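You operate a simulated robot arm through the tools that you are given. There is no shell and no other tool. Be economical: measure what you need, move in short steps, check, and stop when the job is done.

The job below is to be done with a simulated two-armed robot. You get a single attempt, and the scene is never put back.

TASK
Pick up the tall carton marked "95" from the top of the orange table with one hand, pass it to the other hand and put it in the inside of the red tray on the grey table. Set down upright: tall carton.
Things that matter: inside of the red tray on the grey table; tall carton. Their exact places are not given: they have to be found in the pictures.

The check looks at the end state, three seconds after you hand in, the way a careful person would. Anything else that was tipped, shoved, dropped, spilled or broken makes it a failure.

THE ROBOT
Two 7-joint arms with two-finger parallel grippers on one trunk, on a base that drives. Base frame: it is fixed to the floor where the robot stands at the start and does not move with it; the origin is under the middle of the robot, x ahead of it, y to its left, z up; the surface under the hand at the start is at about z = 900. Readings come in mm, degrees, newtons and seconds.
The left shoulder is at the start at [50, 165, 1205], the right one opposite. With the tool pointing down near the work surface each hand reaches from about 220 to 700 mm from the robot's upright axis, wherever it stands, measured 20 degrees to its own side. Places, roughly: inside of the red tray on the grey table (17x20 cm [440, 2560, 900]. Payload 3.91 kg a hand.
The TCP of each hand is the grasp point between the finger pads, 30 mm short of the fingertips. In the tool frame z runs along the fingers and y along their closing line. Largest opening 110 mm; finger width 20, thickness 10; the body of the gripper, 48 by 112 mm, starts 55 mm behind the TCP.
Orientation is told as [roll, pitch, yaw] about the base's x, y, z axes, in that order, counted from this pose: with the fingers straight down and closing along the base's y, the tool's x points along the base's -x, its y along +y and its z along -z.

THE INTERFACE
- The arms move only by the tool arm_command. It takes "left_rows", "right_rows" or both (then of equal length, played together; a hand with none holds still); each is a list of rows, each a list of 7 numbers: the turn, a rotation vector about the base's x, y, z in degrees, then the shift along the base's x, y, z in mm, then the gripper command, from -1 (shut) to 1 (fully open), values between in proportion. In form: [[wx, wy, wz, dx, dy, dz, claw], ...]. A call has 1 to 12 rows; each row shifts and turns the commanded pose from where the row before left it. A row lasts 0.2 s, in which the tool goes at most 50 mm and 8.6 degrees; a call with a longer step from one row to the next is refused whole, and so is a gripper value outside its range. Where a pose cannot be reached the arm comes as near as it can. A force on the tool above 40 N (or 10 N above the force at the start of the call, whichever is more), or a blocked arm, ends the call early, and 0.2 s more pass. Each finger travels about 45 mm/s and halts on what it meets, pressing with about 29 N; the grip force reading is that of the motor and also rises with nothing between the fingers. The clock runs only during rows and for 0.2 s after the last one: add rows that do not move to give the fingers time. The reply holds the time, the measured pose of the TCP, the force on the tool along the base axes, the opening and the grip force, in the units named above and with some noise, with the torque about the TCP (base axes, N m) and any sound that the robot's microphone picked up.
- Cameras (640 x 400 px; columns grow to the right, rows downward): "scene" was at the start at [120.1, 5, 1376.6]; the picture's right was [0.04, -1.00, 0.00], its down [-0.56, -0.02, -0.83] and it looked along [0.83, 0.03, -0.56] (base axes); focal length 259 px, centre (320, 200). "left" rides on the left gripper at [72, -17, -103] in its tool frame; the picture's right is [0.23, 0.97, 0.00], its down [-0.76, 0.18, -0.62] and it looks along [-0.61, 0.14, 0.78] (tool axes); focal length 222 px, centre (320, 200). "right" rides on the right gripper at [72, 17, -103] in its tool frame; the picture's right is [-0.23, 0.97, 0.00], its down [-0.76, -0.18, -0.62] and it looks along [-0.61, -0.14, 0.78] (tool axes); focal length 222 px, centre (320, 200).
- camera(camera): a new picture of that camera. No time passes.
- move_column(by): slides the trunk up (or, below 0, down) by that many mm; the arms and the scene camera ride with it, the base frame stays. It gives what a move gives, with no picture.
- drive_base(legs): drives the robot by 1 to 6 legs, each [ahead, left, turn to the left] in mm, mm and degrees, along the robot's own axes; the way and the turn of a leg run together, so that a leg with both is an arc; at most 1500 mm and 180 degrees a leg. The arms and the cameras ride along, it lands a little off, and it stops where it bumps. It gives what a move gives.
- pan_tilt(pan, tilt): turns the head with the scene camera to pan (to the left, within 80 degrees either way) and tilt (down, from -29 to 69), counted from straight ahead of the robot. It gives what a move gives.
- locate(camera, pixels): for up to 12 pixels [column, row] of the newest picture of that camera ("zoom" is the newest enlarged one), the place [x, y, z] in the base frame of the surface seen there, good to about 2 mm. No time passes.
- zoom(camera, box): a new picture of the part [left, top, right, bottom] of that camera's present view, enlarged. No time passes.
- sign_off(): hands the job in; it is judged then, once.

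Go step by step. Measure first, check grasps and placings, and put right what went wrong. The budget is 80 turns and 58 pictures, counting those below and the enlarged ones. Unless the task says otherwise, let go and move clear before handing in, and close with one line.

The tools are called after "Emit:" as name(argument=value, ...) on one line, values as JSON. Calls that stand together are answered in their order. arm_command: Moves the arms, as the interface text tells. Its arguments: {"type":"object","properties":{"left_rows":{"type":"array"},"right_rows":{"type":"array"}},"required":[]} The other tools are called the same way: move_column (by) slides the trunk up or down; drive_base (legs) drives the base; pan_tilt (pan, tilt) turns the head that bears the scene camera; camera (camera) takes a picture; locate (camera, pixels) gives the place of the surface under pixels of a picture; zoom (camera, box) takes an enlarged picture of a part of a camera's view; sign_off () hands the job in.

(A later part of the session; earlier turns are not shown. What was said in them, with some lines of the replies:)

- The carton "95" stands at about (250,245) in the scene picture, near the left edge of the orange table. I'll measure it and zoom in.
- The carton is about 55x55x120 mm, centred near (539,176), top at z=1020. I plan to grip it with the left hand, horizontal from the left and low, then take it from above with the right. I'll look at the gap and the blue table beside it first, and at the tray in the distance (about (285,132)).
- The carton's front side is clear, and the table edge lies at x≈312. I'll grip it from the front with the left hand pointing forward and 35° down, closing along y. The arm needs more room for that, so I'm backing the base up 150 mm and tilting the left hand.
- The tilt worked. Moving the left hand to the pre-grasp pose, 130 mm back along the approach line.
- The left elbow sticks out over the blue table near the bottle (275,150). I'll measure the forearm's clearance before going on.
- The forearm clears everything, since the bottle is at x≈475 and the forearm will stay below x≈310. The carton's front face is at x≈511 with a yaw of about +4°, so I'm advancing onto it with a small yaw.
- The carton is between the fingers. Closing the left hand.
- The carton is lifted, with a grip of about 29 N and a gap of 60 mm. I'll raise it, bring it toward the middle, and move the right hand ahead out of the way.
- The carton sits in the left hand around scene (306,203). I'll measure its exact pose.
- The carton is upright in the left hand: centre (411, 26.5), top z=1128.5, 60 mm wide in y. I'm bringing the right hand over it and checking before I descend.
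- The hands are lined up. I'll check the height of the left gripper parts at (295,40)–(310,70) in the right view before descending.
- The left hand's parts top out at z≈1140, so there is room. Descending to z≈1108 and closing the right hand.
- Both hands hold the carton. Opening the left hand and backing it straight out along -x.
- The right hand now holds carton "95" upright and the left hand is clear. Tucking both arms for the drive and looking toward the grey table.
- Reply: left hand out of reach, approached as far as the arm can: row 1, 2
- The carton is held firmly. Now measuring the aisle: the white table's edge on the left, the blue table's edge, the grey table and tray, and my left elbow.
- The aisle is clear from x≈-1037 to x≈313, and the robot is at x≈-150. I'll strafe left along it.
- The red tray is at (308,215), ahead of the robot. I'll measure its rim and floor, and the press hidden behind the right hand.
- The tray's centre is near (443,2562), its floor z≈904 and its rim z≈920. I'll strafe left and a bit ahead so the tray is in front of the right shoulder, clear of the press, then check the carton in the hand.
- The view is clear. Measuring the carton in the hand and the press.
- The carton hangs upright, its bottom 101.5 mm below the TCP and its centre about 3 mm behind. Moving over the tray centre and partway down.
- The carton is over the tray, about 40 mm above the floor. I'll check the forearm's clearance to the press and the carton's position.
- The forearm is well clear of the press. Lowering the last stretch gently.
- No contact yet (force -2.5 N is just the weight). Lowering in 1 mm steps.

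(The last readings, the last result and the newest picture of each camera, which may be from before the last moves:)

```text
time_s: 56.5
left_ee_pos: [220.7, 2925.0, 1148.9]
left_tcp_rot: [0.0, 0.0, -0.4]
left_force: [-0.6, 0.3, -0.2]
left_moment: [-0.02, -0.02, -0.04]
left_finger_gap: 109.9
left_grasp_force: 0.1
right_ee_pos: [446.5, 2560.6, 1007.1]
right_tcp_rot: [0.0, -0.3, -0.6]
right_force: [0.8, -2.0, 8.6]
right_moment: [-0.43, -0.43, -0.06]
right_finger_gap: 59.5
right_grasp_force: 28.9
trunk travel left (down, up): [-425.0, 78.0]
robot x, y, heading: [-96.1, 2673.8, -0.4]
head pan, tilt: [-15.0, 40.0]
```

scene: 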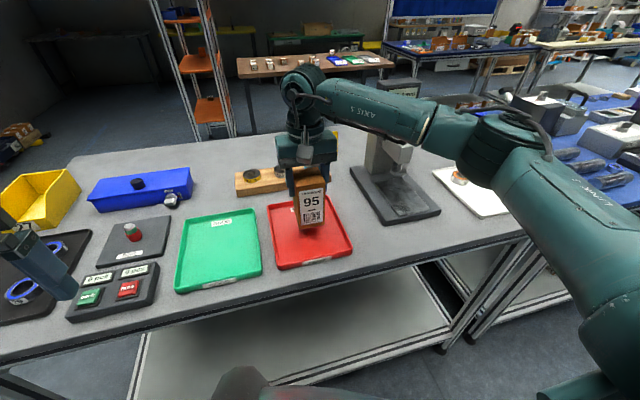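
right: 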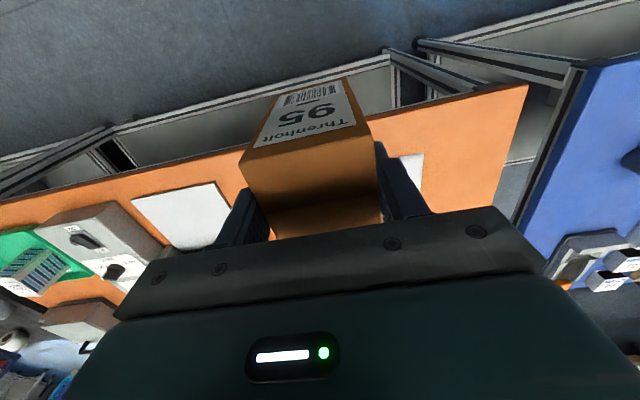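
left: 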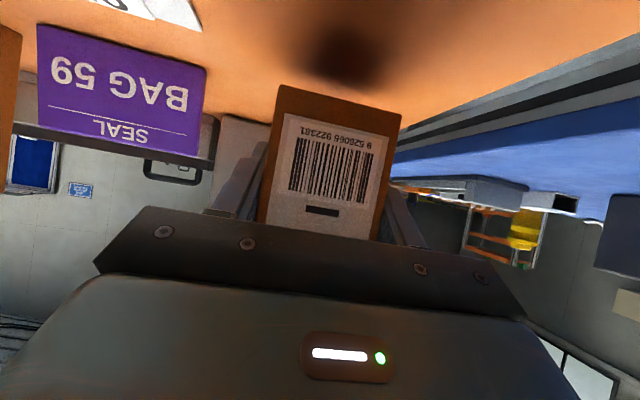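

The carton now bears on the tray floor (+8.6 N). Opening slowly, then rising straight up.

Emit:
arm_command(right_rows=[[0, 0, 0, 0, 0, 0, 0.15], [0, 0, 0, 0, 0, 0, 0.3], [0, 0, 0, 0, 0, 0, 0.6], [0, 0, 0, 0, 0, 0, 0.9], [0, 0, 0, 0, 0, 0, 0.9]])

Emit:
arm_command(right_rows=[[0, 0, 0, 0, 0, 15, 0.9], [0, 0, 0, 0, 0, 25, 0.9], [0, 0, 0, 0, 0, 35, 0.9], [0, 0, 0, 0, 0, 35, 0.9], [0, 0, 0, 0, 0, 35, 0.9], [0, 0, 0, 0, 0, 30, 0.9], [0, 0, 0, -35, 0, 0, 0.9], [0, 0, 0, -35, 0, 0, 0.9], [0, 0, 0, -35, 0, 0, 0.9], [0, 0, 0, -35, 0, 0, 0.9], [0, 0, 0, 0, 0, 0, 0.9]])

Emit:
camera(camera="scene")

Emit:
zoom(camera="scene", box=[240, 150, 380, 280])

```text
time_s: 57.7
left_ee_pos: [221.5, 2923.9, 1147.8]
left_tcp_rot: [0.0, 0.0, -0.4]
left_force: [-0.3, 0.6, -0.1]
left_moment: [0.03, 0.01, -0.02]
left_finger_gap: 109.8
left_grasp_force: 0.0
right_ee_pos: [446.1, 2560.9, 1007.1]
right_tcp_rot: [-0.1, 0.0, -0.5]
right_force: [-0.8, -0.3, -0.1]
right_moment: [-0.01, -0.04, 0.02]
right_finger_gap: 104.4
right_grasp_force: 0.1
trunk travel left (down, up): [-425.0, 78.0]
robot x, y, heading: [-99.7, 2676.5, -0.5]
head pan, tilt: [-15.0, 40.0]
```

```text
time_s: 60.1
left_ee_pos: [222.4, 2923.2, 1147.9]
left_tcp_rot: [0.1, 0.0, -0.4]
left_force: [0.4, 0.0, 0.4]
left_moment: [-0.02, 0.01, 0.0]
left_finger_gap: 110.1
left_grasp_force: 0.1
right_ee_pos: [305.6, 2563.0, 1182.0]
right_tcp_rot: [0.0, 0.1, -0.6]
right_force: [0.5, 0.5, 0.1]
right_moment: [-0.02, 0.01, 0.03]
right_finger_gap: 104.7
right_grasp_force: 0.1
trunk travel left (down, up): [-425.0, 78.0]
robot x, y, heading: [-96.4, 2678.3, -0.5]
head pan, tilt: [-15.0, 40.0]
```

```text
27 pictures are left
```

scene: 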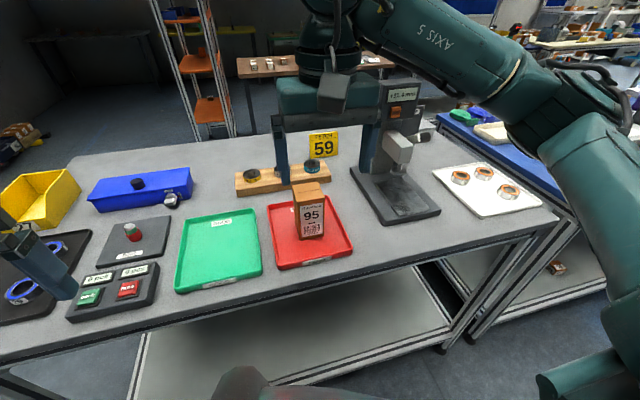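

```text
3.08 times, centred on (310, 215) of scene
```

zoom: 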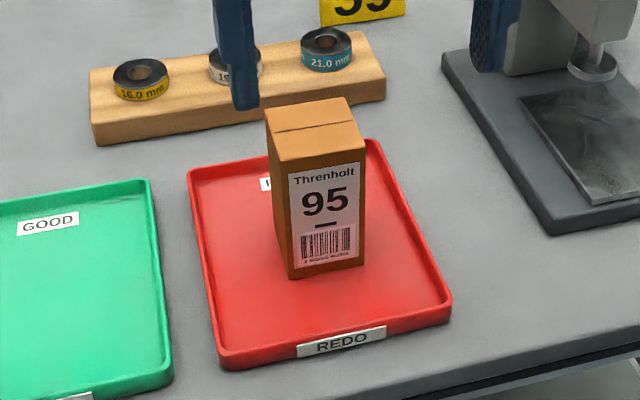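

The carton stands upright at zoom (315,190), inside the red tray, and both hands are empty and clear of it. Nothing else on the table has moved, so I'm handing in.

Emit:
sign_off()

```text
The job is handed in.
```

The tall carton "95" went from the left hand to the right and now stands upright inside the red tray on the grey table; both hands are clear, and I saw nothing else disturbed.
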